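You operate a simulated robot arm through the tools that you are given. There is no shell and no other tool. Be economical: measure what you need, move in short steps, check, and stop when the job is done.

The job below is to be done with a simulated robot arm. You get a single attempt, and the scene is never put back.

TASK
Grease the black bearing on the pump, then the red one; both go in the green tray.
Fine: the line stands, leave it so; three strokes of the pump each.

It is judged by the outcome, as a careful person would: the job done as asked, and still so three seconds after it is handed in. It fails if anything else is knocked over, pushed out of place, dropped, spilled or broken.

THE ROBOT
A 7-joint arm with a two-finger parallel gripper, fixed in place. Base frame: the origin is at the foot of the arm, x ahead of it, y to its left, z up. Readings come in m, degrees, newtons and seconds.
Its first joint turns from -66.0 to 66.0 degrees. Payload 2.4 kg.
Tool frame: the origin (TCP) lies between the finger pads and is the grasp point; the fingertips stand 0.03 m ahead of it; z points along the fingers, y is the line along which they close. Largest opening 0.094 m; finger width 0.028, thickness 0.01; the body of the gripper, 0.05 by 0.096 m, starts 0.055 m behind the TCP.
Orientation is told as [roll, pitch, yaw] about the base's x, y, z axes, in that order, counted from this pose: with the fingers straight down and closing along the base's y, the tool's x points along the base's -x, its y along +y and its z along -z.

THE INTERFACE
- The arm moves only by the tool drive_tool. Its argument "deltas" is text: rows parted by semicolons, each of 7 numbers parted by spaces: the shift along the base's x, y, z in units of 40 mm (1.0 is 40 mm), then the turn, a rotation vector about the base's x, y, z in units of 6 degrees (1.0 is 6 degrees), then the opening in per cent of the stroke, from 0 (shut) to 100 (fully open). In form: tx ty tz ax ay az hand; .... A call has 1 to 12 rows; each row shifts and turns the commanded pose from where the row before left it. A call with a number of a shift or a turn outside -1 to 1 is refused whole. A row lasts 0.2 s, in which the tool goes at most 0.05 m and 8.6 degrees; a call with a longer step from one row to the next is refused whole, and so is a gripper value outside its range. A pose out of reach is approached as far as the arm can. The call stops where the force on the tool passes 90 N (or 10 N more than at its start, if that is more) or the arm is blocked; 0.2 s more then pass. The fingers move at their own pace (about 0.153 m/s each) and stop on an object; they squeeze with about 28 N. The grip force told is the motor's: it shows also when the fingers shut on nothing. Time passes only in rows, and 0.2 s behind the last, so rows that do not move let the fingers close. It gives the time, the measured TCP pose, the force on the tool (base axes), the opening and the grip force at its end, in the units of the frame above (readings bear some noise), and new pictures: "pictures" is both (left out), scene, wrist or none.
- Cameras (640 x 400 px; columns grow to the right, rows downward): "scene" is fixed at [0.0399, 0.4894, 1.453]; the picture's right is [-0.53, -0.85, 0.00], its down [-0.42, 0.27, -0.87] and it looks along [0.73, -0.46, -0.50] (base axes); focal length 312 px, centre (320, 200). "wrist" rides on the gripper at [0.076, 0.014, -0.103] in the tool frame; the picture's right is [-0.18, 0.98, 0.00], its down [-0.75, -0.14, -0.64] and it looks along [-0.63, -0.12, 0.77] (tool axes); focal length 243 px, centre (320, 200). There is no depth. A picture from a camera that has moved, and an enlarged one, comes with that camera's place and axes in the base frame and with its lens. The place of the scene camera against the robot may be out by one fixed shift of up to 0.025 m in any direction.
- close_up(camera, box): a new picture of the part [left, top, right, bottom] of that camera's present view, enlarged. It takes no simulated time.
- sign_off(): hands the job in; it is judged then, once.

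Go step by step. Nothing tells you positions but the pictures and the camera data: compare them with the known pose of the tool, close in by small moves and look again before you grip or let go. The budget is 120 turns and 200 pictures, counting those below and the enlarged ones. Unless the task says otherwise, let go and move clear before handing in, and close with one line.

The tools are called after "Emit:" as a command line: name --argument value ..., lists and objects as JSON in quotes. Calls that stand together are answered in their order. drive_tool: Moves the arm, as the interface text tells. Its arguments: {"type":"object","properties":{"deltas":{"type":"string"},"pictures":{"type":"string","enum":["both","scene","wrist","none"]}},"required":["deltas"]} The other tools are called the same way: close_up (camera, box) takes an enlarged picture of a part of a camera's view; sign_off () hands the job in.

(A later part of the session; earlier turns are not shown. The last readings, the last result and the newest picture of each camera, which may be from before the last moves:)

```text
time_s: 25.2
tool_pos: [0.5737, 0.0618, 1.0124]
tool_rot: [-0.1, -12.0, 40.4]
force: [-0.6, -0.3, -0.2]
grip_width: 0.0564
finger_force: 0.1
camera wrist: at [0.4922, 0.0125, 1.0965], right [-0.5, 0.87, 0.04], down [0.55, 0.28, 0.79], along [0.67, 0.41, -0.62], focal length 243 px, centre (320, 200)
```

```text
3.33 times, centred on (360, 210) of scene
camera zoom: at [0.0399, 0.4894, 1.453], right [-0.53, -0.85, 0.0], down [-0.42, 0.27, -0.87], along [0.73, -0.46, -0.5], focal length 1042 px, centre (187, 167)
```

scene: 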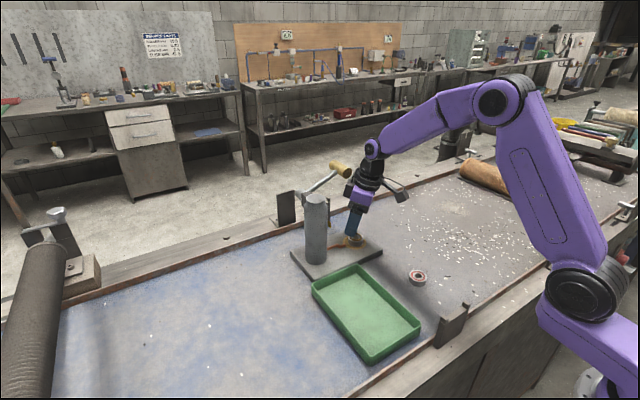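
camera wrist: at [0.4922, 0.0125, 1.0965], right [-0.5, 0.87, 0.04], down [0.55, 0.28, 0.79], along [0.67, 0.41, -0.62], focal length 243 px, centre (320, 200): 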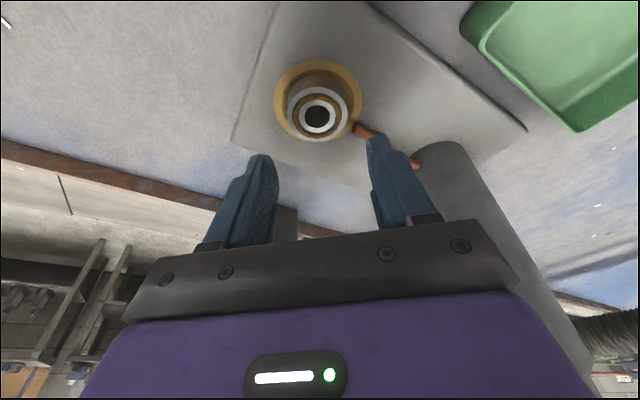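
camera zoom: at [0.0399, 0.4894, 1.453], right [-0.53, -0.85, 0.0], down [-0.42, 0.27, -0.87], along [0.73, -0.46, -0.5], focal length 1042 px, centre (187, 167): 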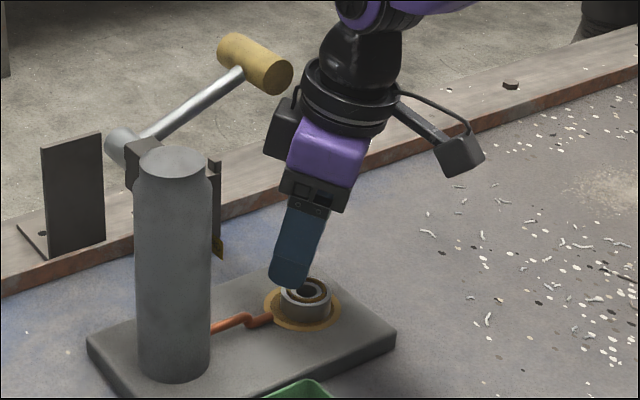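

Alignment is still good. I'll descend most of the way and look again.

Emit:
drive_tool --deltas "0 0 -0.4 0 0 0 60;0 0 -0.4 0 0 0 60;-0.03 0 -0.2 0 0 0 60;0 0 0 0 0 0 60" --pictures "wrist"

Emit:
close_up --camera "wrist" --box '[220, 100, 420, 225]'

Emit:
close_up --camera "scene" --box '[290, 150, 430, 270]'

```text
time_s: 26.2
tool_pos: [0.5714, 0.0623, 0.9728]
tool_rot: [-0.2, -12.1, 40.3]
force: [-0.1, 0.7, -0.6]
grip_width: 0.0567
finger_force: 0.1
camera wrist: at [0.4904, 0.0126, 1.0579], right [-0.5, 0.87, 0.04], down [0.55, 0.28, 0.79], along [0.67, 0.41, -0.62], focal length 243 px, centre (320, 200)
```

wrist: 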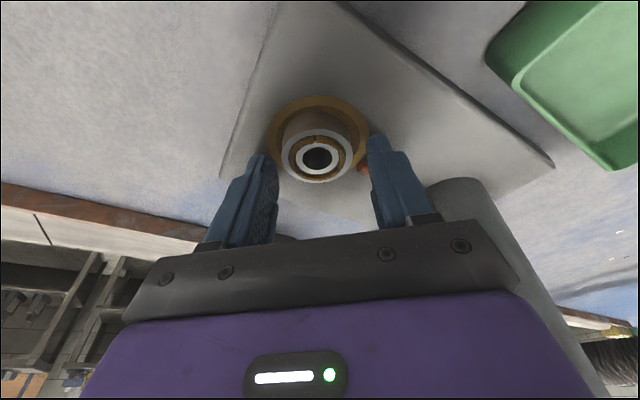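

```text
3.20 times, centred on (320, 162) of wrist
camera zoom: at [0.4904, 0.0126, 1.0579], right [-0.5, 0.87, 0.04], down [0.55, 0.28, 0.79], along [0.67, 0.41, -0.62], focal length 776 px, centre (320, 320)
```

zoom: 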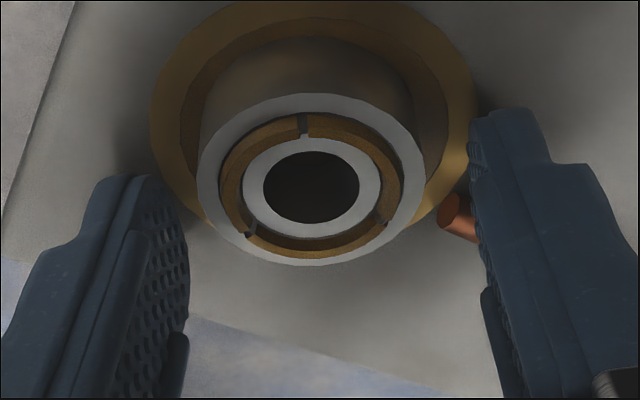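

```text
3.33 times, centred on (360, 210) of scene
camera zoom: at [0.0399, 0.4894, 1.453], right [-0.53, -0.85, 0.0], down [-0.42, 0.27, -0.87], along [0.73, -0.46, -0.5], focal length 1042 px, centre (187, 167)
```

zoom: 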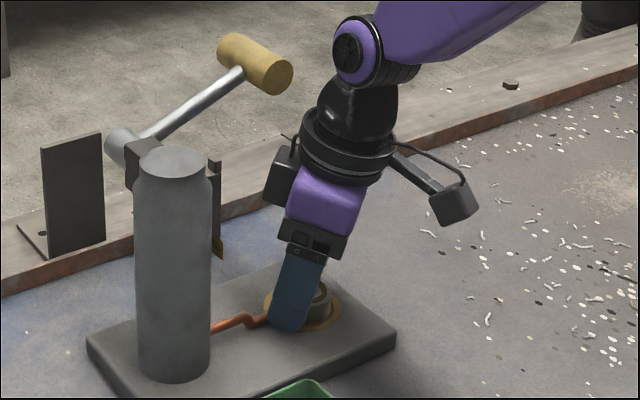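

I'll go the last 11 mm with a 2 mm lateral correction, then close fully.

Emit:
drive_tool --deltas "0.04 -0.045 -0.15 0 0 0 60;0 0 -0.12 0 0 0 60;0 0 0 0 0 0 60" --pictures "none"

Emit:
drive_tool --deltas "0 0 0 0 0 0 40;0 0 0 0 0 0 0;0 0 0 0 0 0 0;0 0 0 0 0 0 0" --pictures "none"

Emit:
close_up --camera "wrist" --box '[220, 100, 420, 225]'

Emit:
close_up --camera "scene" --box '[290, 150, 430, 270]'

```text
time_s: 26.8
tool_pos: [0.5761, 0.0613, 0.9718]
tool_rot: [-0.3, -12.7, 40.3]
force: [-5.1, -0.2, 14.4]
grip_width: 0.0582
finger_force: 1.3
stopped in row 3: the force on the tool passed its limit (the readings are from after the stop); the commanded pose is now the measured one
```

```text
time_s: 27.8
tool_pos: [0.5771, 0.0602, 0.9719]
tool_rot: [-0.3, -12.7, 40.2]
force: [0.7, 7.9, 22.2]
grip_width: 0.0371
finger_force: 28.2
```

```text
3.20 times, centred on (320, 162) of wrist
camera zoom: at [0.4941, 0.011, 1.0554], right [-0.5, 0.87, 0.03], down [0.54, 0.28, 0.79], along [0.68, 0.41, -0.61], focal length 776 px, centre (320, 320)
```

zoom: 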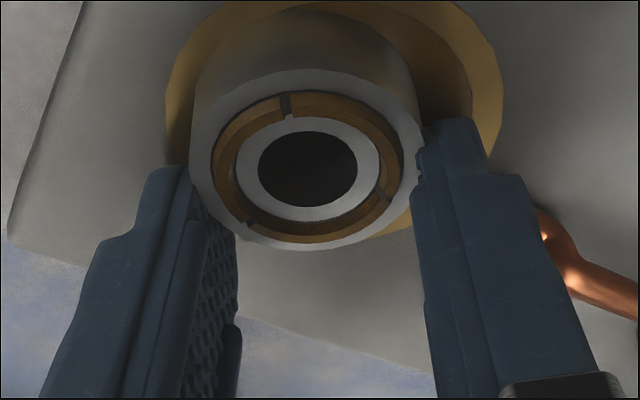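

```text
3.33 times, centred on (360, 210) of scene
camera zoom: at [0.0395, 0.4895, 1.453], right [-0.53, -0.85, 0.0], down [-0.42, 0.27, -0.87], along [0.73, -0.46, -0.5], focal length 1042 px, centre (187, 167)
```

zoom: 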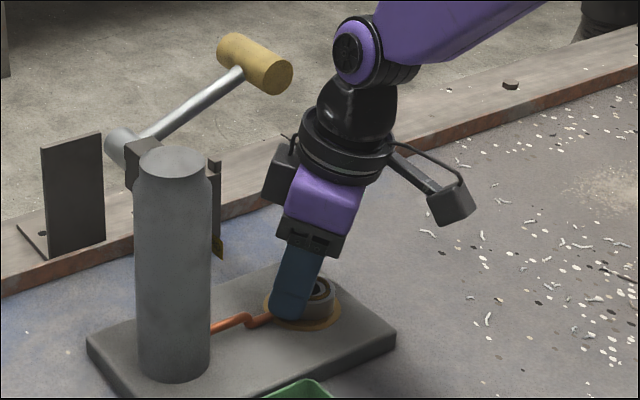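

I felt contact at a tip height of about 0.942, which matches the top of the pipe end under one finger. I'll release, rise and check that the bearing and pipe are undisturbed.

Emit:
drive_tool --deltas "0 0 0 0 0 0 60;0 0 0 0 0 0 60;-0.05 0.02 0.3 0 0 0 60;0 0 0.5 0 0 0 60;0 0 0.4 0 0 0 60;0 0 0 0 0 0 60"

Emit:
close_up --camera "wrist" --box '[240, 60, 400, 160]'

Emit:
close_up --camera "scene" --box '[300, 200, 420, 290]'

```text
time_s: 29.2
tool_pos: [0.5712, 0.0623, 1.0174]
tool_rot: [-0.2, -12.3, 40.3]
force: [-3.7, -0.2, -6.1]
grip_width: 0.0561
finger_force: 0.1
camera wrist: at [0.4902, 0.0117, 1.1013], right [-0.5, 0.87, 0.04], down [0.55, 0.28, 0.79], along [0.67, 0.41, -0.61], focal length 243 px, centre (320, 200)
```

scene: 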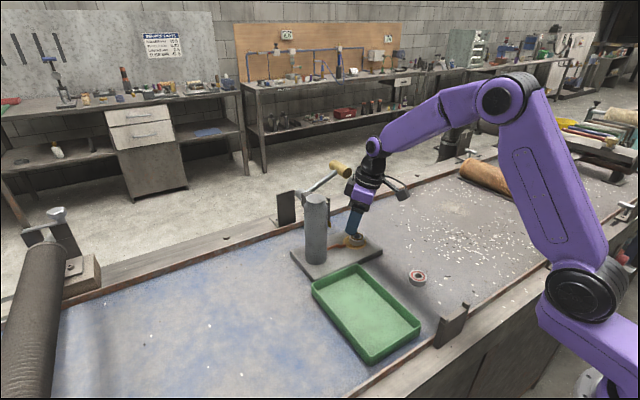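
wrist: 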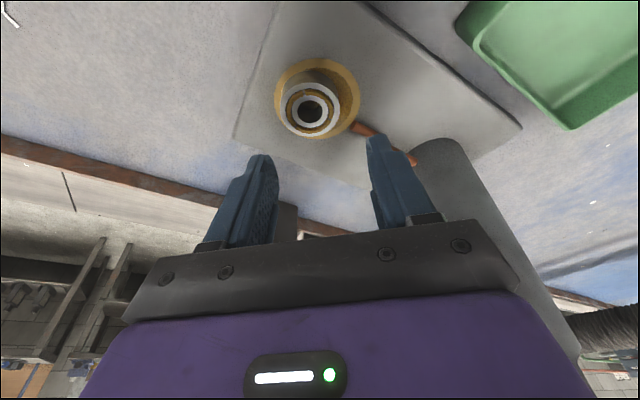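

```text
4.00 times, centred on (320, 110) of wrist
camera zoom: at [0.4902, 0.0117, 1.1013], right [-0.5, 0.87, 0.04], down [0.55, 0.28, 0.79], along [0.67, 0.41, -0.61], focal length 970 px, centre (320, 560)
```

zoom: 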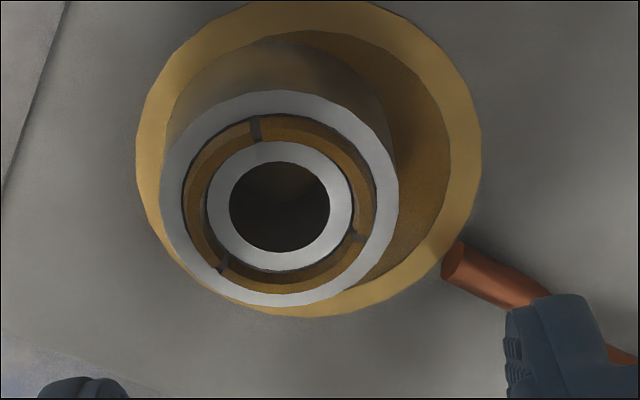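

```text
4.44 times, centred on (360, 245) of scene
camera zoom: at [0.0399, 0.4894, 1.453], right [-0.53, -0.85, 0.0], down [-0.42, 0.27, -0.87], along [0.73, -0.46, -0.5], focal length 1389 px, centre (142, 0)
```

zoom: 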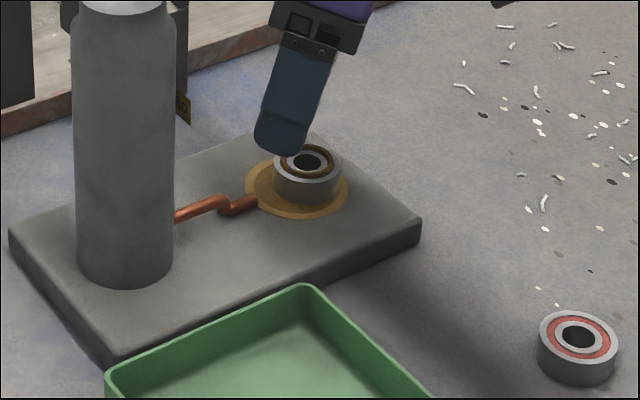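

The pump and pipe look fine. The bearing has slid about 7 mm inside its dish, away from the pipe, to roughly (0.571, 0.056), and it is still level. I'll yaw to 55°, narrow the opening and realign.

Emit:
drive_tool --deltas "-0.04 -0.12 0 0 0 1 54;-0.04 -0.12 -0.1 0 0 1 54;0 0 -0.2 0 0 0.5 54;0 0 0 0 0 0 54"

Emit:
close_up --camera "wrist" --box '[220, 80, 420, 205]'

Emit:
close_up --camera "scene" --box '[290, 150, 430, 270]'

```text
time_s: 30.2
tool_pos: [0.5716, 0.0522, 1.0063]
tool_rot: [-0.3, -12.6, 55.3]
force: [0.4, 0.1, 0.3]
grip_width: 0.051
finger_force: 0.2
camera wrist: at [0.504, -0.0182, 1.0899], right [-0.71, 0.71, 0.04], down [0.45, 0.41, 0.79], along [0.55, 0.57, -0.61], focal length 243 px, centre (320, 200)
```

scene: 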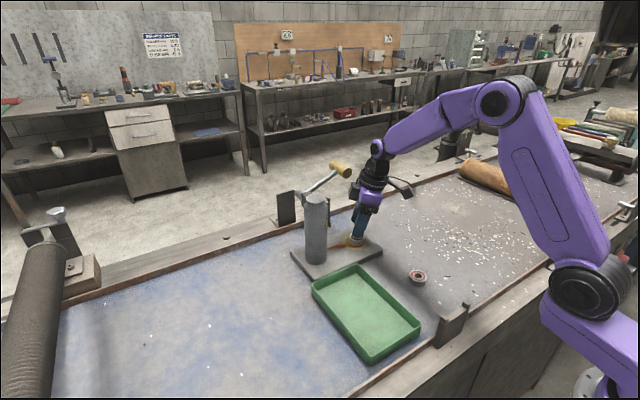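
wrist: 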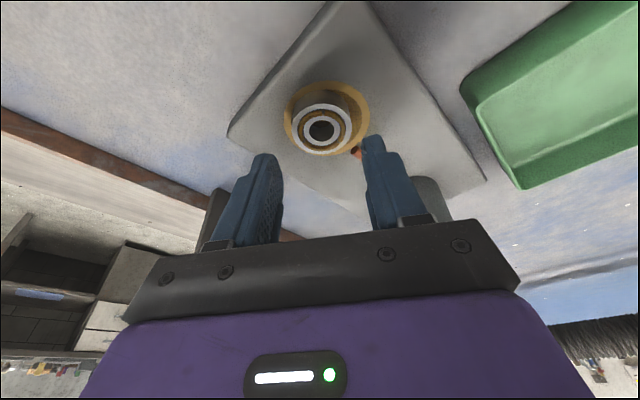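

```text
3.20 times, centred on (320, 142) of wrist
camera zoom: at [0.504, -0.0182, 1.0899], right [-0.71, 0.71, 0.04], down [0.45, 0.41, 0.79], along [0.55, 0.57, -0.61], focal length 776 px, centre (320, 384)
```

zoom: 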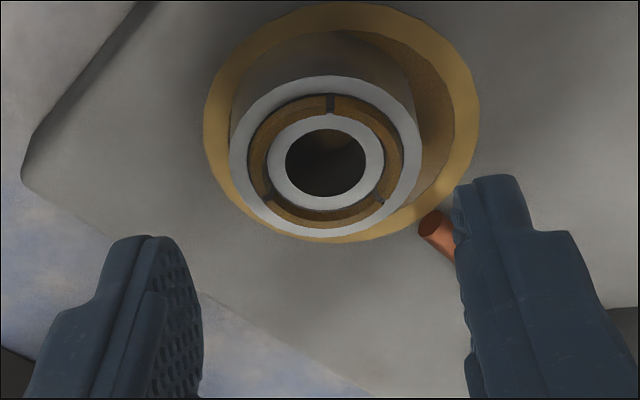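

```text
3.33 times, centred on (360, 210) of scene
camera zoom: at [0.0399, 0.4894, 1.453], right [-0.53, -0.85, 0.0], down [-0.42, 0.27, -0.87], along [0.73, -0.46, -0.5], focal length 1042 px, centre (187, 167)
```

zoom: 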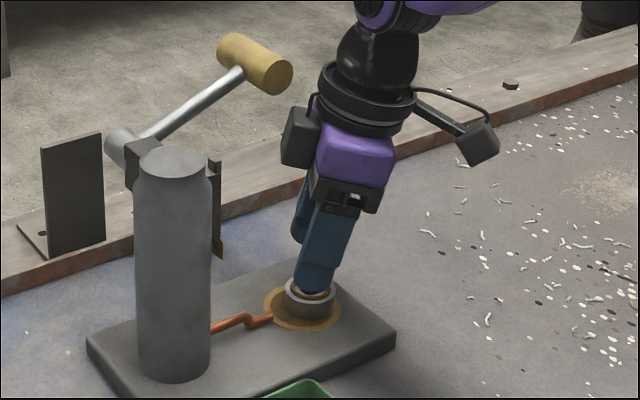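

It is centred. I'll descend slowly to just above the plate.

Emit:
drive_tool --deltas "-0.02 0.01 -0.4 0 0 0 54;0 0 -0.3 0 0 0 54;0 0 -0.15 0 0 0 54;0 0 0 0 0 0 54" --pictures "wrist"

Emit:
close_up --camera "wrist" --box '[220, 100, 420, 225]'

Emit:
close_up --camera "scene" --box '[310, 180, 420, 270]'

```text
time_s: 31.2
tool_pos: [0.5698, 0.0534, 0.9732]
tool_rot: [-0.4, -12.6, 55.4]
force: [0.2, 0.0, -0.7]
grip_width: 0.0509
finger_force: 0.0
camera wrist: at [0.5035, -0.017, 1.0561], right [-0.7, 0.71, 0.04], down [0.45, 0.41, 0.79], along [0.55, 0.57, -0.61], focal length 243 px, centre (320, 200)
```

wrist: 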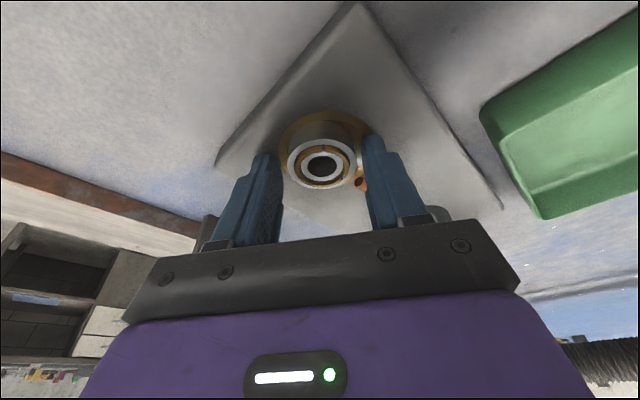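

```text
3.20 times, centred on (320, 162) of wrist
camera zoom: at [0.5035, -0.017, 1.0561], right [-0.7, 0.71, 0.04], down [0.45, 0.41, 0.79], along [0.55, 0.57, -0.61], focal length 776 px, centre (320, 320)
```

zoom: 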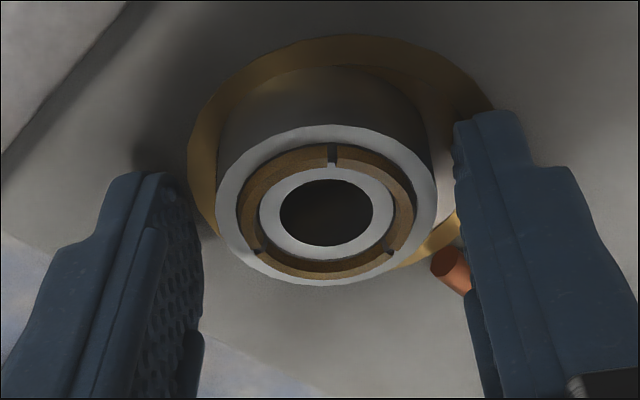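

```text
4.44 times, centred on (365, 225) of scene
camera zoom: at [0.0399, 0.4894, 1.453], right [-0.53, -0.85, 0.0], down [-0.42, 0.27, -0.87], along [0.73, -0.46, -0.5], focal length 1389 px, centre (120, 89)
```

zoom: 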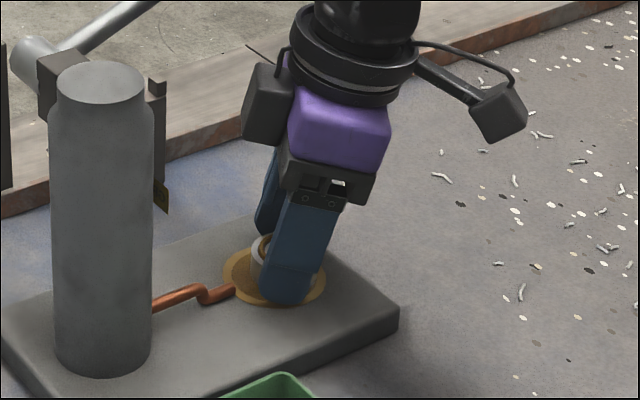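

The pipe is clear. I'll lower in 2 mm steps and then close.

Emit:
drive_tool --deltas "0 0 -0.05 0 0 0 54;0 0 0 0 0 0 54" --pictures "none"

Emit:
drive_tool --deltas "0 0 -0.05 0 0 0 54;0 0 0 0 0 0 54" --pictures "none"

```text
time_s: 31.8
tool_pos: [0.5711, 0.0525, 0.9723]
tool_rot: [-0.3, -12.7, 55.3]
force: [-2.2, -1.9, 17.0]
grip_width: 0.0513
finger_force: 0.7
```

```text
time_s: 32.4
tool_pos: [0.5714, 0.0531, 0.9718]
tool_rot: [-0.5, -12.7, 55.3]
force: [-8.7, -4.9, 47.8]
grip_width: 0.0526
finger_force: 1.9
```

That contact is the plate itself, with the tips at 0.942, so depth is already at its limit. I'll ease off 2 mm, close fully and lift slowly.

Emit:
drive_tool --deltas "0 0 0.07 0 0 0 54;0 0 0 0 0 0 40;0 0 0 0 0 0 0;0 0 0 0 0 0 0;0 0 0 0 0 0 0;0 0 0 0 0 0 0" --pictures "none"

Emit:
close_up --camera "wrist" --box '[220, 100, 420, 225]'

```text
time_s: 33.8
tool_pos: [0.5703, 0.0528, 0.9732]
tool_rot: [-0.3, -12.6, 55.2]
force: [-1.4, 6.4, 18.2]
grip_width: 0.0391
finger_force: 27.8
```

```text
3.20 times, centred on (320, 162) of wrist
camera zoom: at [0.5032, -0.0171, 1.0557], right [-0.7, 0.71, 0.03], down [0.45, 0.41, 0.79], along [0.55, 0.57, -0.61], focal length 776 px, centre (320, 320)
```

zoom: 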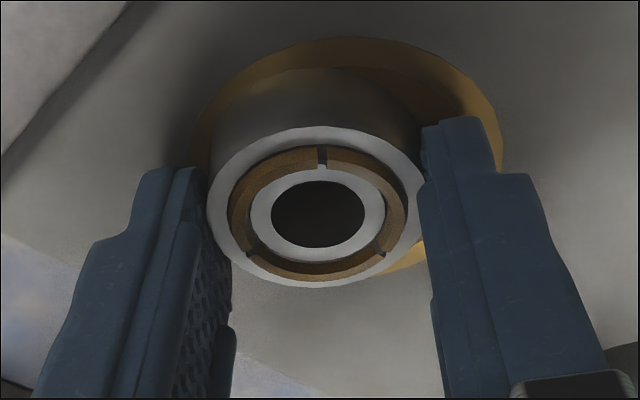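

The width is 39.1 mm, the full diameter. Now a slow lift.

Emit:
drive_tool --deltas "0 0 0.05 0 0 0 0;0 0 0.05 0 0 0 0;0 0 0.05 0 0 0 0;0 0 0.1 0 0 0 0;0 0 0 0 0 0 0" --pictures "none"

Emit:
close_up --camera "wrist" --box '[220, 100, 420, 225]'

Emit:
close_up --camera "scene" --box '[310, 180, 420, 270]'

```text
time_s: 35.0
tool_pos: [0.5696, 0.0516, 0.9834]
tool_rot: [-0.3, -12.5, 55.4]
force: [0.2, 0.1, -1.9]
grip_width: 0.0389
finger_force: 27.6
```

```text
3.20 times, centred on (320, 162) of wrist
camera zoom: at [0.5031, -0.0177, 1.0656], right [-0.7, 0.71, 0.04], down [0.45, 0.41, 0.79], along [0.55, 0.57, -0.61], focal length 776 px, centre (320, 320)
```

zoom: 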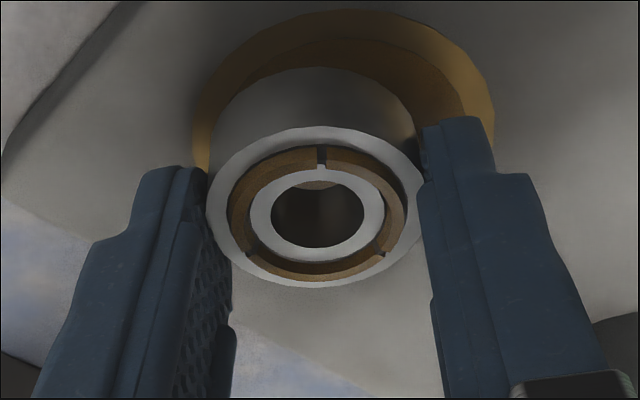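

```text
4.44 times, centred on (365, 225) of scene
camera zoom: at [0.0399, 0.4894, 1.453], right [-0.53, -0.85, 0.0], down [-0.42, 0.27, -0.87], along [0.73, -0.46, -0.5], focal length 1389 px, centre (120, 89)
```

zoom: 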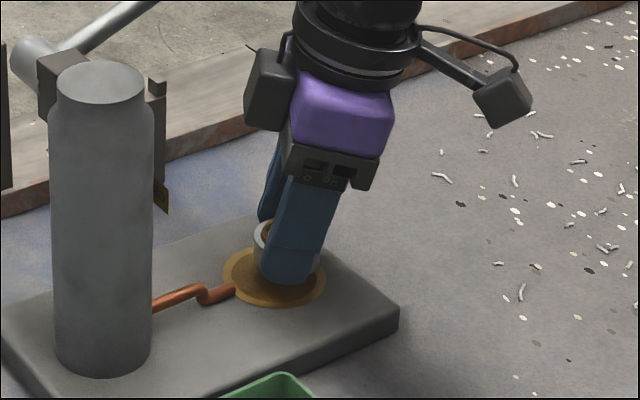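

It is lifted and held. I'll raise it, bring it back away from the pump, then across over the tray at about (0.43, 0.18).

Emit:
drive_tool --deltas "0 0 0.2 0 0 0 0;0 0 0.4 0 0 0 0;-0.2 0 0.4 0 0 0 0;-0.5 0 0.3 0 0 0 0;-0.6 0 0 0 0 0 0;-0.6 0 0 0 0 0 0;-0.6 0 0 0 0 0 0;-0.5 0.2 0 0 0 0 0;-0.4 0.4 0 0 0 0 0;-0.1 0.6 0 0 0 0 0;0 0.6 0 0 0 0 0;0 0 0 0 0 0 0"

```text
time_s: 37.6
tool_pos: [0.4315, 0.1248, 1.0339]
tool_rot: [-0.4, -12.6, 55.3]
force: [0.4, 0.7, -1.0]
grip_width: 0.0389
finger_force: 28.2
camera wrist: at [0.3652, 0.0544, 1.1167], right [-0.7, 0.71, 0.04], down [0.45, 0.41, 0.79], along [0.55, 0.57, -0.61], focal length 243 px, centre (320, 200)
```

scene: 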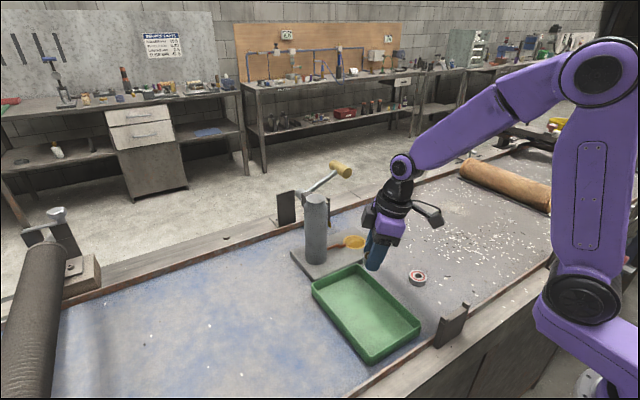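
wrist: 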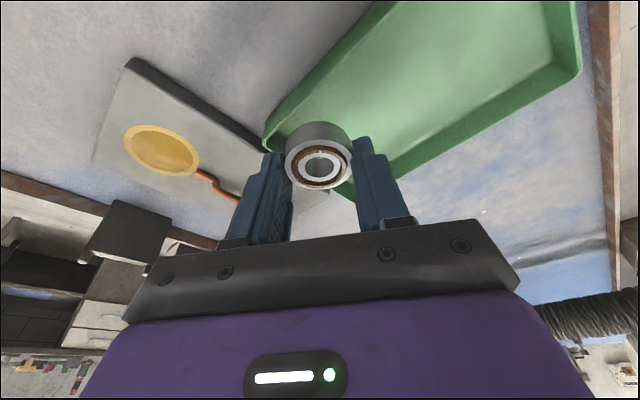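

The bearing is held well and the tray corner is where I expected, at (0.48, 0.12). I'll move further over the tray and start lowering.

Emit:
drive_tool --deltas "-0.1 0.5 0 0 0 0 0;-0.1 0.5 0 0 0 0 0;0 0.4 0 0 0 0 0;0 0 -0.4 0 0 0 0;0 0 -0.4 0 0 0 0;0 0 -0.3 0 0 0 0;0 0 0 0 0 0 0"

Emit:
close_up --camera "scene" --box '[300, 220, 440, 370]'

```text
time_s: 39.2
tool_pos: [0.4231, 0.181, 0.99]
tool_rot: [-0.3, -12.5, 55.3]
force: [0.3, -1.5, -0.7]
grip_width: 0.0388
finger_force: 28.0
camera wrist: at [0.3568, 0.1103, 1.0725], right [-0.71, 0.71, 0.04], down [0.45, 0.41, 0.79], along [0.55, 0.57, -0.61], focal length 243 px, centre (320, 200)
```

scene: 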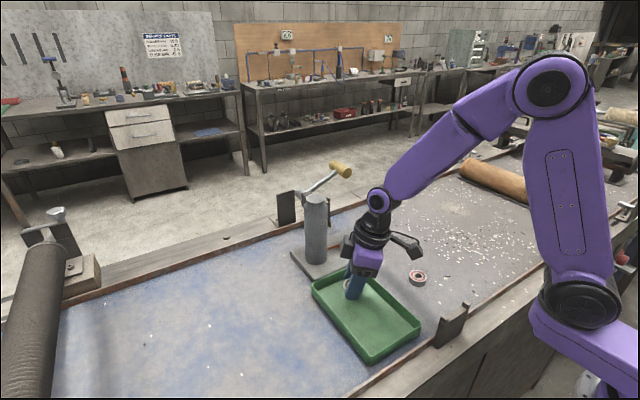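
wrist: 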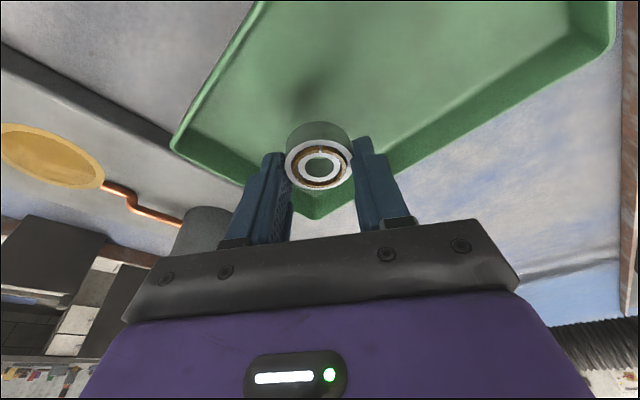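

```text
2.67 times, centred on (370, 295) of scene
camera zoom: at [0.0399, 0.4894, 1.453], right [-0.53, -0.85, 0.0], down [-0.42, 0.27, -0.87], along [0.73, -0.46, -0.5], focal length 833 px, centre (187, -53)
```

zoom: 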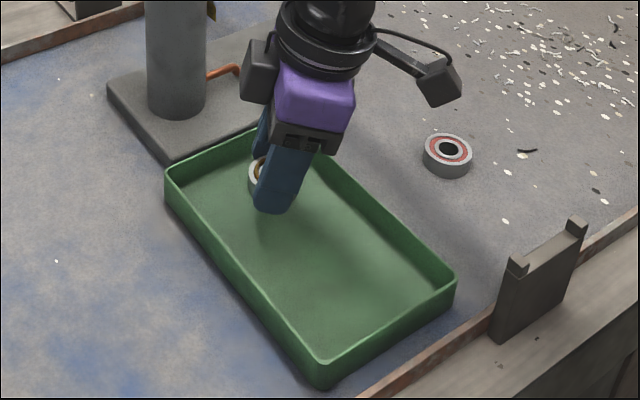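

It is inside the tray walls. I'll lower gently until it touches.

Emit:
drive_tool --deltas "0 0 -0.2 0 0 0 0;0 0 -0.2 0 0 0 0;0 0 -0.1 0 0 0 0;0 0 0 0 0 0 0" --pictures "none"

Emit:
drive_tool --deltas "0 0 -0.06 0 0 0 0;0 0 -0.06 0 0 0 0;0 0 0 0 0 0 0" --pictures "wrist"

Emit:
close_up --camera "scene" --box '[300, 220, 440, 370]'

```text
time_s: 40.2
tool_pos: [0.4231, 0.1796, 0.9694]
tool_rot: [-0.3, -12.6, 55.3]
force: [0.4, -0.2, -0.8]
grip_width: 0.039
finger_force: 28.0
```

```text
time_s: 41.0
tool_pos: [0.4215, 0.1801, 0.9635]
tool_rot: [-0.3, -12.6, 55.3]
force: [0.2, -1.1, -1.1]
grip_width: 0.039
finger_force: 28.2
camera wrist: at [0.3554, 0.1098, 1.0475], right [-0.7, 0.71, 0.04], down [0.45, 0.41, 0.79], along [0.55, 0.57, -0.61], focal length 243 px, centre (320, 200)
```

wrist: 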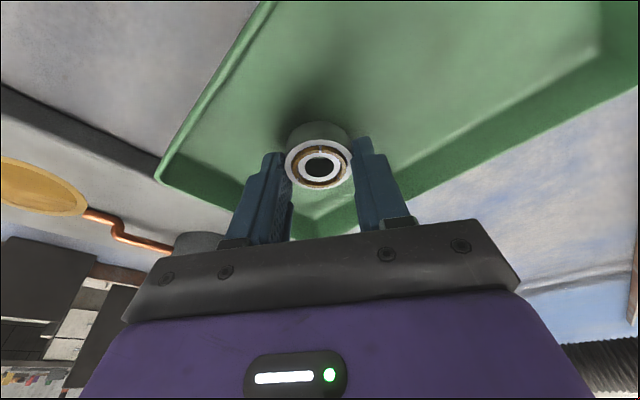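

```text
2.67 times, centred on (370, 295) of scene
camera zoom: at [0.0399, 0.4894, 1.453], right [-0.53, -0.85, 0.0], down [-0.42, 0.27, -0.87], along [0.73, -0.46, -0.5], focal length 833 px, centre (187, -53)
```

zoom: 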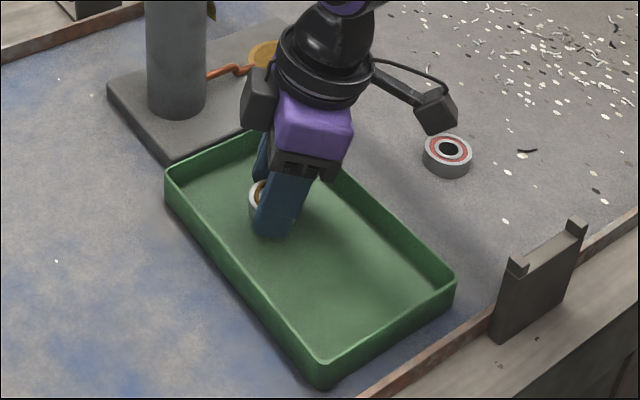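

Not touching yet. I'll keep lowering in 3 mm steps.

Emit:
drive_tool --deltas "0 0 -0.075 0 0 0 0;0 0 0 0 0 0 0;0 0 -0.075 0 0 0 0;0 0 0 0 0 0 0" --pictures "none"

Emit:
drive_tool --deltas "0 0 -0.075 0 0 0 0;0 0 0 0 0 0 0" --pictures "none"

Emit:
drive_tool --deltas "0 0 -0.05 0 0 0 0;0 0 0 0 0 0 0" --pictures "none"

Emit:
close_up --camera "wrist" --box '[220, 60, 420, 225]'

```text
time_s: 42.0
tool_pos: [0.4223, 0.1795, 0.9566]
tool_rot: [-0.2, -12.6, 55.3]
force: [-0.6, 0.3, -0.2]
grip_width: 0.039
finger_force: 28.2
```

```text
time_s: 42.6
tool_pos: [0.4228, 0.1799, 0.956]
tool_rot: [-0.3, -12.7, 55.3]
force: [-7.8, -4.7, 29.5]
grip_width: 0.039
finger_force: 28.0
```

```text
time_s: 43.2
tool_pos: [0.4221, 0.18, 0.9557]
tool_rot: [-0.5, -12.9, 55.3]
force: [-10.3, -8.9, 59.8]
grip_width: 0.039
finger_force: 28.1
```

```text
2.42 times, centred on (320, 142) of wrist
camera zoom: at [0.3557, 0.1098, 1.0388], right [-0.7, 0.71, 0.03], down [0.45, 0.41, 0.8], along [0.55, 0.58, -0.61], focal length 588 px, centre (320, 339)
```

zoom: 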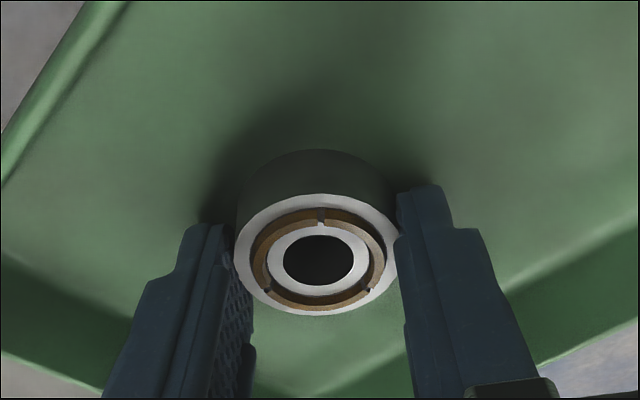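

It has touched the floor. I'll ease the pressure, open the hand and rise clear.

Emit:
drive_tool --deltas "0 0 0.11 0 0 0 0;0 0 0 0 0 0 30;0 0 0 0 0 0 58;0 0 0 0 0 0 58;0 0 0.2 0 0 0 58;0 0 0.5 0 0 0 58;0 0 0.6 0 0 0 58;0 0 0.6 0 0 0 58;0 0 0 0 0 0 58"

Emit:
close_up --camera "scene" --box '[300, 220, 440, 370]'

```text
time_s: 45.2
tool_pos: [0.4218, 0.1794, 1.0353]
tool_rot: [-0.3, -12.5, 55.3]
force: [-0.1, 0.2, 0.2]
grip_width: 0.0544
finger_force: 0.1
camera wrist: at [0.3552, 0.1092, 1.1181], right [-0.7, 0.71, 0.04], down [0.45, 0.41, 0.79], along [0.55, 0.57, -0.61], focal length 243 px, centre (320, 200)
```

scene: 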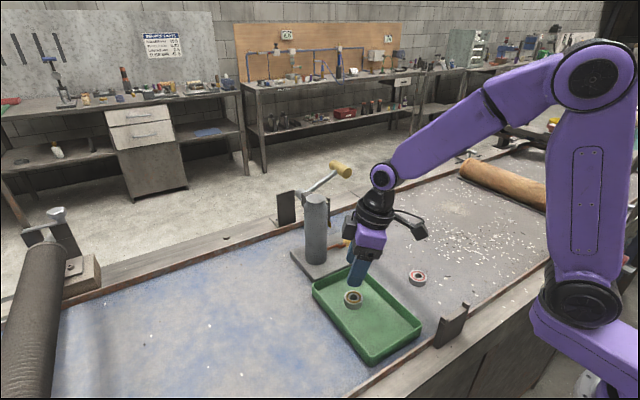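
wrist: 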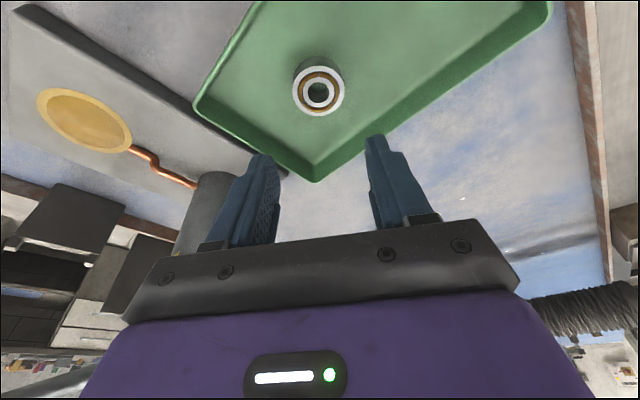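

```text
2.67 times, centred on (370, 295) of scene
camera zoom: at [0.0399, 0.4894, 1.453], right [-0.53, -0.85, 0.0], down [-0.42, 0.27, -0.87], along [0.73, -0.46, -0.5], focal length 833 px, centre (187, -53)
```

zoom: 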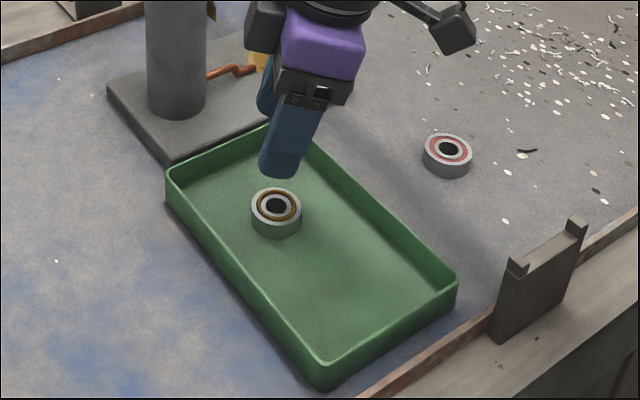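

The black bearing sits in the tray. Next I'll go above the red one at about (0.395, 0.01) in the same orientation.

Emit:
drive_tool --deltas "-0.1 -0.7 0 0 0 0 58;-0.1 -0.8 0 0 0 0 58;-0.2 -0.8 0 0 0 0 58;-0.2 -0.8 0 0 0 0 58;-0.2 -0.8 0 0 0 0 58;-0.1 -0.5 0 0 0 0 58;0 0 0 0 0 0 58" --pictures "wrist"

Emit:
close_up --camera "wrist" --box '[220, 60, 420, 225]'

```text
time_s: 46.8
tool_pos: [0.3857, 0.0038, 1.0315]
tool_rot: [-0.4, -12.5, 55.3]
force: [-0.5, -0.1, -0.3]
grip_width: 0.0543
finger_force: 0.2
camera wrist: at [0.3192, -0.0656, 1.1155], right [-0.7, 0.71, 0.04], down [0.45, 0.41, 0.79], along [0.55, 0.57, -0.61], focal length 243 px, centre (320, 200)
```

wrist: 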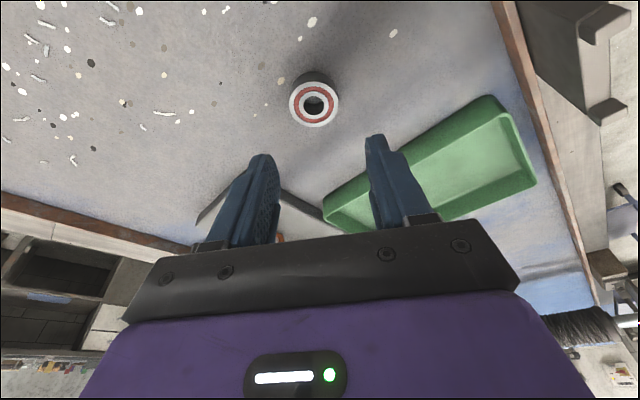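

```text
2.42 times, centred on (320, 142) of wrist
camera zoom: at [0.3192, -0.0656, 1.1155], right [-0.7, 0.71, 0.04], down [0.45, 0.41, 0.79], along [0.55, 0.57, -0.61], focal length 588 px, centre (320, 339)
```

zoom: 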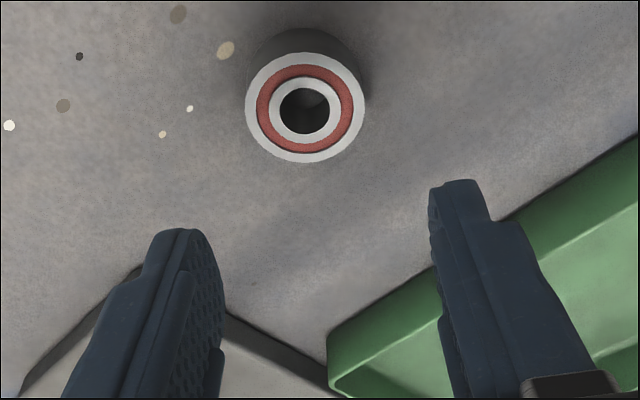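

The red bearing's top is at about (0.392, 0.007). I'll shift a few millimetres and descend, then check.

Emit:
drive_tool --deltas "0.1 -0.04 -0.5 0 0 0 58;0 0 -0.5 0 0 0 58;0 0 -0.4 0 0 0 58;0 0 0 0 0 0 58" --pictures "wrist"

Emit:
close_up --camera "wrist" --box '[220, 60, 420, 225]'

```text
time_s: 47.8
tool_pos: [0.39, 0.003, 0.9766]
tool_rot: [-0.3, -12.6, 55.3]
force: [0.4, -0.2, 0.1]
grip_width: 0.0545
finger_force: 0.0
camera wrist: at [0.3233, -0.0678, 1.0598], right [-0.71, 0.71, 0.03], down [0.45, 0.41, 0.79], along [0.55, 0.57, -0.61], focal length 243 px, centre (320, 200)
```

wrist: 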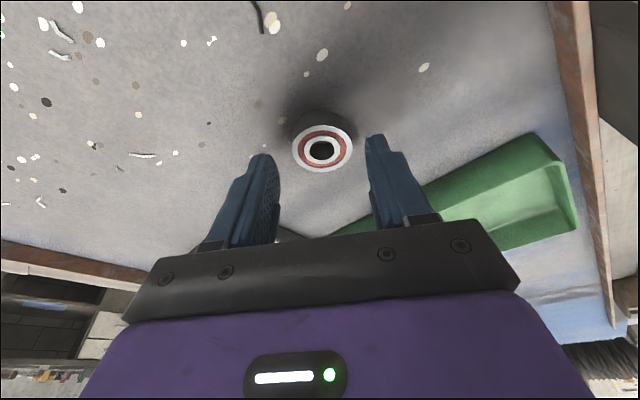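

```text
2.42 times, centred on (320, 142) of wrist
camera zoom: at [0.3233, -0.0678, 1.0598], right [-0.71, 0.71, 0.03], down [0.45, 0.41, 0.79], along [0.55, 0.57, -0.61], focal length 588 px, centre (320, 339)
```

zoom: 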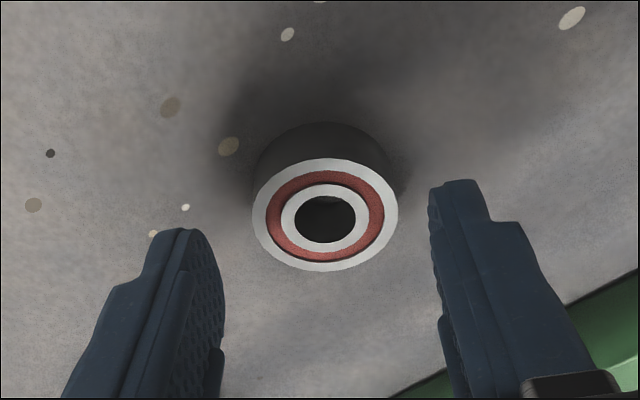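

Aligned. I'll descend in steps, aiming for the same grip depth as with the black bearing (its top at about row 167).

Emit:
drive_tool --deltas "0 0 -0.25 0 0 0 58;0 0 -0.15 0 0 0 58;0 0 0 0 0 0 58" --pictures "none"

Emit:
close_up --camera "wrist" --box '[220, 100, 420, 225]'

```text
time_s: 48.6
tool_pos: [0.3905, 0.001, 0.9597]
tool_rot: [-0.3, -12.6, 55.2]
force: [0.6, -0.2, -0.8]
grip_width: 0.0543
finger_force: 0.1
```

```text
3.20 times, centred on (320, 162) of wrist
camera zoom: at [0.324, -0.068, 1.0441], right [-0.7, 0.71, 0.04], down [0.45, 0.41, 0.79], along [0.55, 0.57, -0.61], focal length 776 px, centre (320, 320)
```

zoom: 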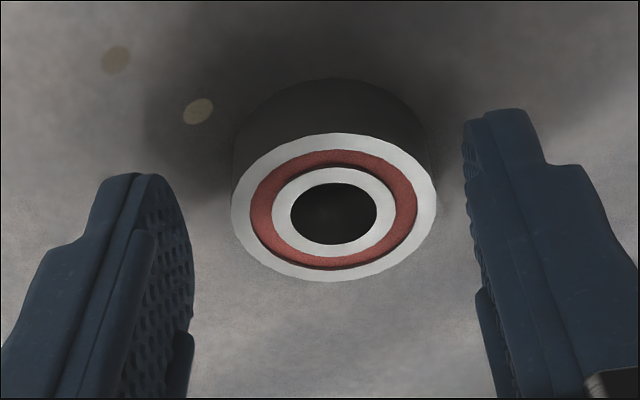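

I'll go 4 mm lower, then close gently.

Emit:
drive_tool --deltas "0 0.02 -0.1 0 0 0 58;0 0 0 0 0 0 58;0 0 0 0 0 0 45;0 0 0 0 0 0 0;0 0 0 0 0 0 0;0 0 0 0 0 0 0;0 0 0 0 0 0 0" --pictures "none"

Emit:
close_up --camera "wrist" --box '[220, 100, 420, 225]'

Emit:
drive_tool --deltas "0 0 0.05 0 0 0 0;0 0 0.05 0 0 0 0;0 0 0.1 0 0 0 0;0 0 0.2 0 0 0 0;0 0 0 0 0 0 0" --pictures "none"

Emit:
close_up --camera "wrist" --box '[220, 100, 420, 225]'

```text
time_s: 50.2
tool_pos: [0.3893, 0.0025, 0.9566]
tool_rot: [-0.3, -12.5, 55.3]
force: [0.7, 0.0, -0.6]
grip_width: 0.0379
finger_force: 27.7
```

```text
3.20 times, centred on (320, 162) of wrist
camera zoom: at [0.3234, -0.0677, 1.0414], right [-0.7, 0.71, 0.04], down [0.45, 0.41, 0.79], along [0.55, 0.57, -0.61], focal length 776 px, centre (320, 320)
```

zoom: 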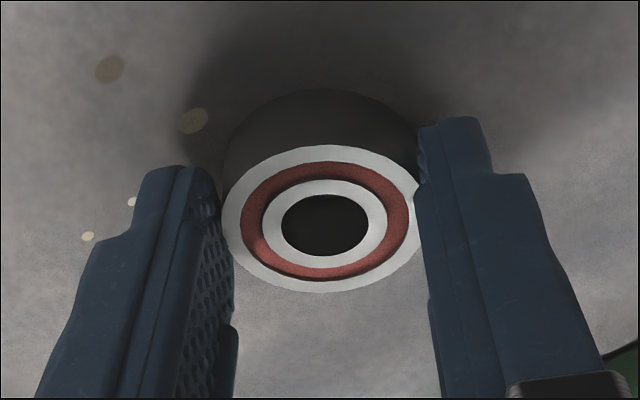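

```text
time_s: 51.4
tool_pos: [0.3896, 0.0033, 0.974]
tool_rot: [-0.3, -12.6, 55.3]
force: [0.0, 0.0, -1.0]
grip_width: 0.038
finger_force: 27.9
```

```text
3.20 times, centred on (320, 162) of wrist
camera zoom: at [0.3227, -0.0665, 1.0578], right [-0.7, 0.71, 0.04], down [0.45, 0.41, 0.79], along [0.55, 0.57, -0.61], focal length 776 px, centre (320, 320)
```

zoom: 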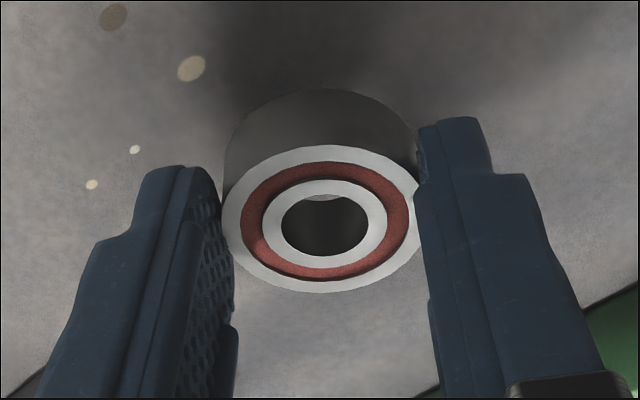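

The red bearing is held, at 38 mm wide. I'll carry it low (TCP z ≈ 1.0, under knob height) to a hover over the seat.

Emit:
drive_tool --deltas "0 0 0.3 0 0 0 0;0.2 0 0.3 0 0 0 0;0.5 0.1 0 0 0 0 0;0.6 0.2 0 0 0 0 0;0.6 0.2 0 0 0 0 0;0.6 0.2 0 0 0 0 0;0.6 0.2 0 0 0 0 0;0.5 0.2 0 0 0 0 0;0.4 0.1 0 0 0 0 0;0.2 0 0 0 0 0 0;0 0 0 0 0 0 0"

Emit:
close_up --camera "scene" --box '[290, 150, 430, 270]'

Emit:
close_up --camera "wrist" --box '[220, 60, 420, 225]'

```text
time_s: 53.8
tool_pos: [0.5579, 0.0501, 0.9975]
tool_rot: [-0.2, -12.6, 55.4]
force: [0.0, -0.1, -0.6]
grip_width: 0.0382
finger_force: 27.7
camera wrist: at [0.4918, -0.0193, 1.0804], right [-0.7, 0.71, 0.04], down [0.45, 0.41, 0.79], along [0.55, 0.57, -0.61], focal length 243 px, centre (320, 200)
```

scene: 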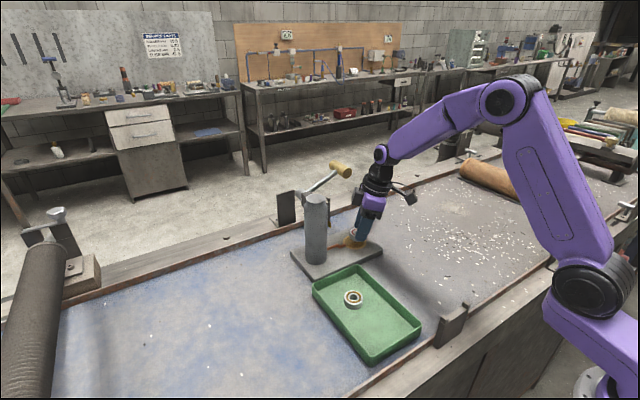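
wrist: 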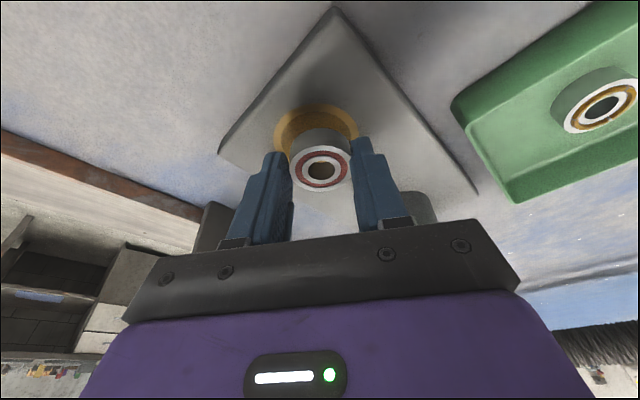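

```text
3.33 times, centred on (360, 210) of scene
camera zoom: at [0.0399, 0.4894, 1.453], right [-0.53, -0.85, 0.0], down [-0.42, 0.27, -0.87], along [0.73, -0.46, -0.5], focal length 1042 px, centre (187, 167)
```

zoom: 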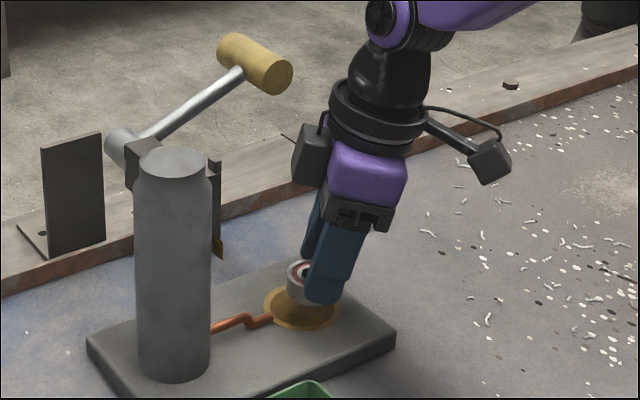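

```text
2.42 times, centred on (320, 142) of wrist
camera zoom: at [0.4918, -0.0193, 1.0804], right [-0.7, 0.71, 0.04], down [0.45, 0.41, 0.79], along [0.55, 0.57, -0.61], focal length 588 px, centre (320, 339)
```

zoom: 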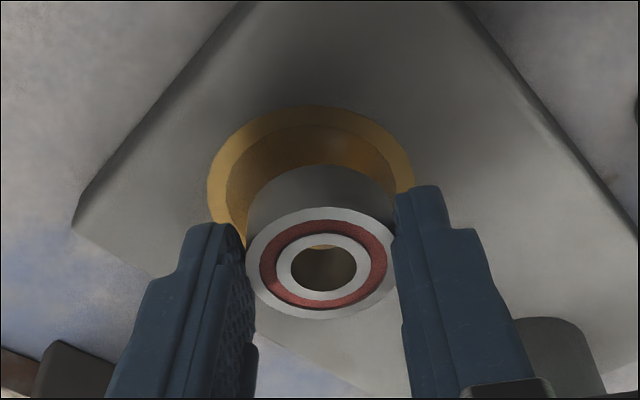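

The seat centre is at about (0.569, 0.059). I'll shift the tool (+8.5, +5) mm and lower.

Emit:
drive_tool --deltas "0.11 0.06 0 0 0 0 0;0.11 0.06 -0.1 0 0 0 0;0 0 -0.2 0 0 0 0;0 0 -0.1 0 0 0 0;0 0 0 0 0 0 0" --pictures "none"

Emit:
close_up --camera "wrist" --box '[220, 60, 420, 225]'

Emit:
close_up --camera "scene" --box '[310, 180, 420, 270]'

```text
time_s: 55.0
tool_pos: [0.5651, 0.0566, 0.9838]
tool_rot: [-0.3, -12.7, 55.2]
force: [-0.8, -0.4, -0.3]
grip_width: 0.0379
finger_force: 28.1
```

```text
2.42 times, centred on (320, 142) of wrist
camera zoom: at [0.4998, -0.0142, 1.0663], right [-0.71, 0.71, 0.04], down [0.45, 0.41, 0.79], along [0.55, 0.57, -0.61], focal length 588 px, centre (320, 339)
```

zoom: 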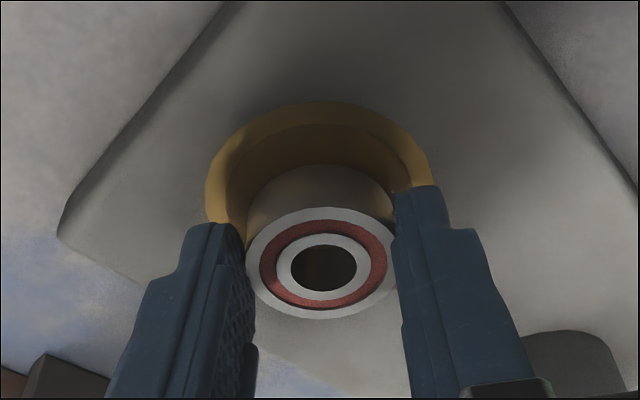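

```text
4.44 times, centred on (365, 225) of scene
camera zoom: at [0.0399, 0.4894, 1.453], right [-0.53, -0.85, 0.0], down [-0.42, 0.27, -0.87], along [0.73, -0.46, -0.5], focal length 1389 px, centre (120, 89)
```

zoom: 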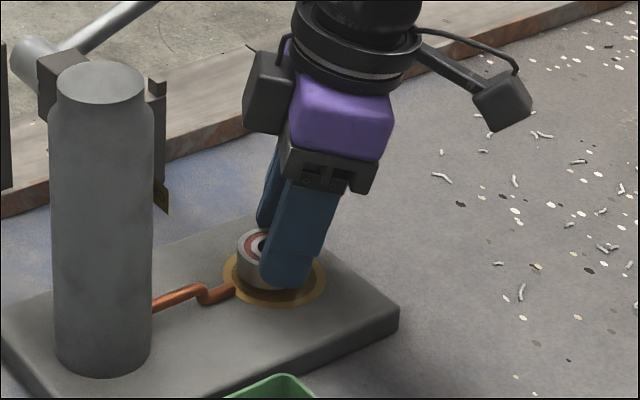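

It is centred over the dish. I'll lower until it seats.

Emit:
drive_tool --deltas "0 0 -0.1 0 0 0 0;0 0 0 0 0 0 0" --pictures "none"

Emit:
drive_tool --deltas "0 0 -0.06 0 0 0 0;0 0 0 0 0 0 0" --pictures "none"

Emit:
drive_tool --deltas "0 0 -0.05 0 0 0 0;0 0 0 0 0 0 0" --pictures "none"

Emit:
close_up --camera "wrist" --box '[220, 60, 420, 225]'

```text
time_s: 55.6
tool_pos: [0.5668, 0.0553, 0.9781]
tool_rot: [-0.3, -12.7, 55.2]
force: [-1.7, -1.6, 6.3]
grip_width: 0.0378
finger_force: 27.8
```

```text
time_s: 56.2
tool_pos: [0.5675, 0.0567, 0.9763]
tool_rot: [-0.3, -12.7, 55.4]
force: [1.9, -0.3, 11.1]
grip_width: 0.0363
finger_force: 27.7
```

```text
time_s: 56.8
tool_pos: [0.5682, 0.0571, 0.9733]
tool_rot: [-0.4, -12.7, 55.4]
force: [1.7, 2.2, 17.9]
grip_width: 0.0363
finger_force: 28.2
```

```text
2.42 times, centred on (320, 142) of wrist
camera zoom: at [0.5006, -0.0139, 1.0572], right [-0.71, 0.71, 0.03], down [0.45, 0.41, 0.79], along [0.55, 0.57, -0.61], focal length 588 px, centre (320, 339)
```

zoom: 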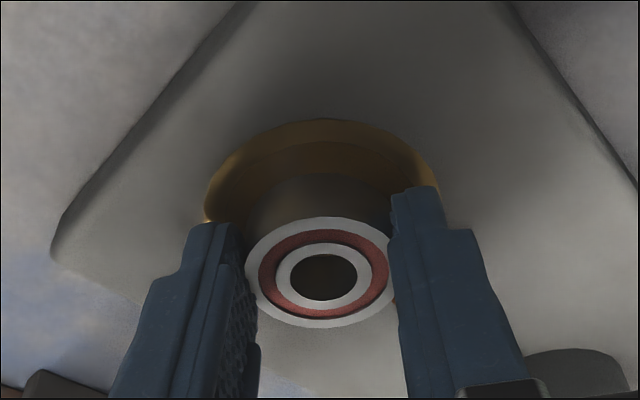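

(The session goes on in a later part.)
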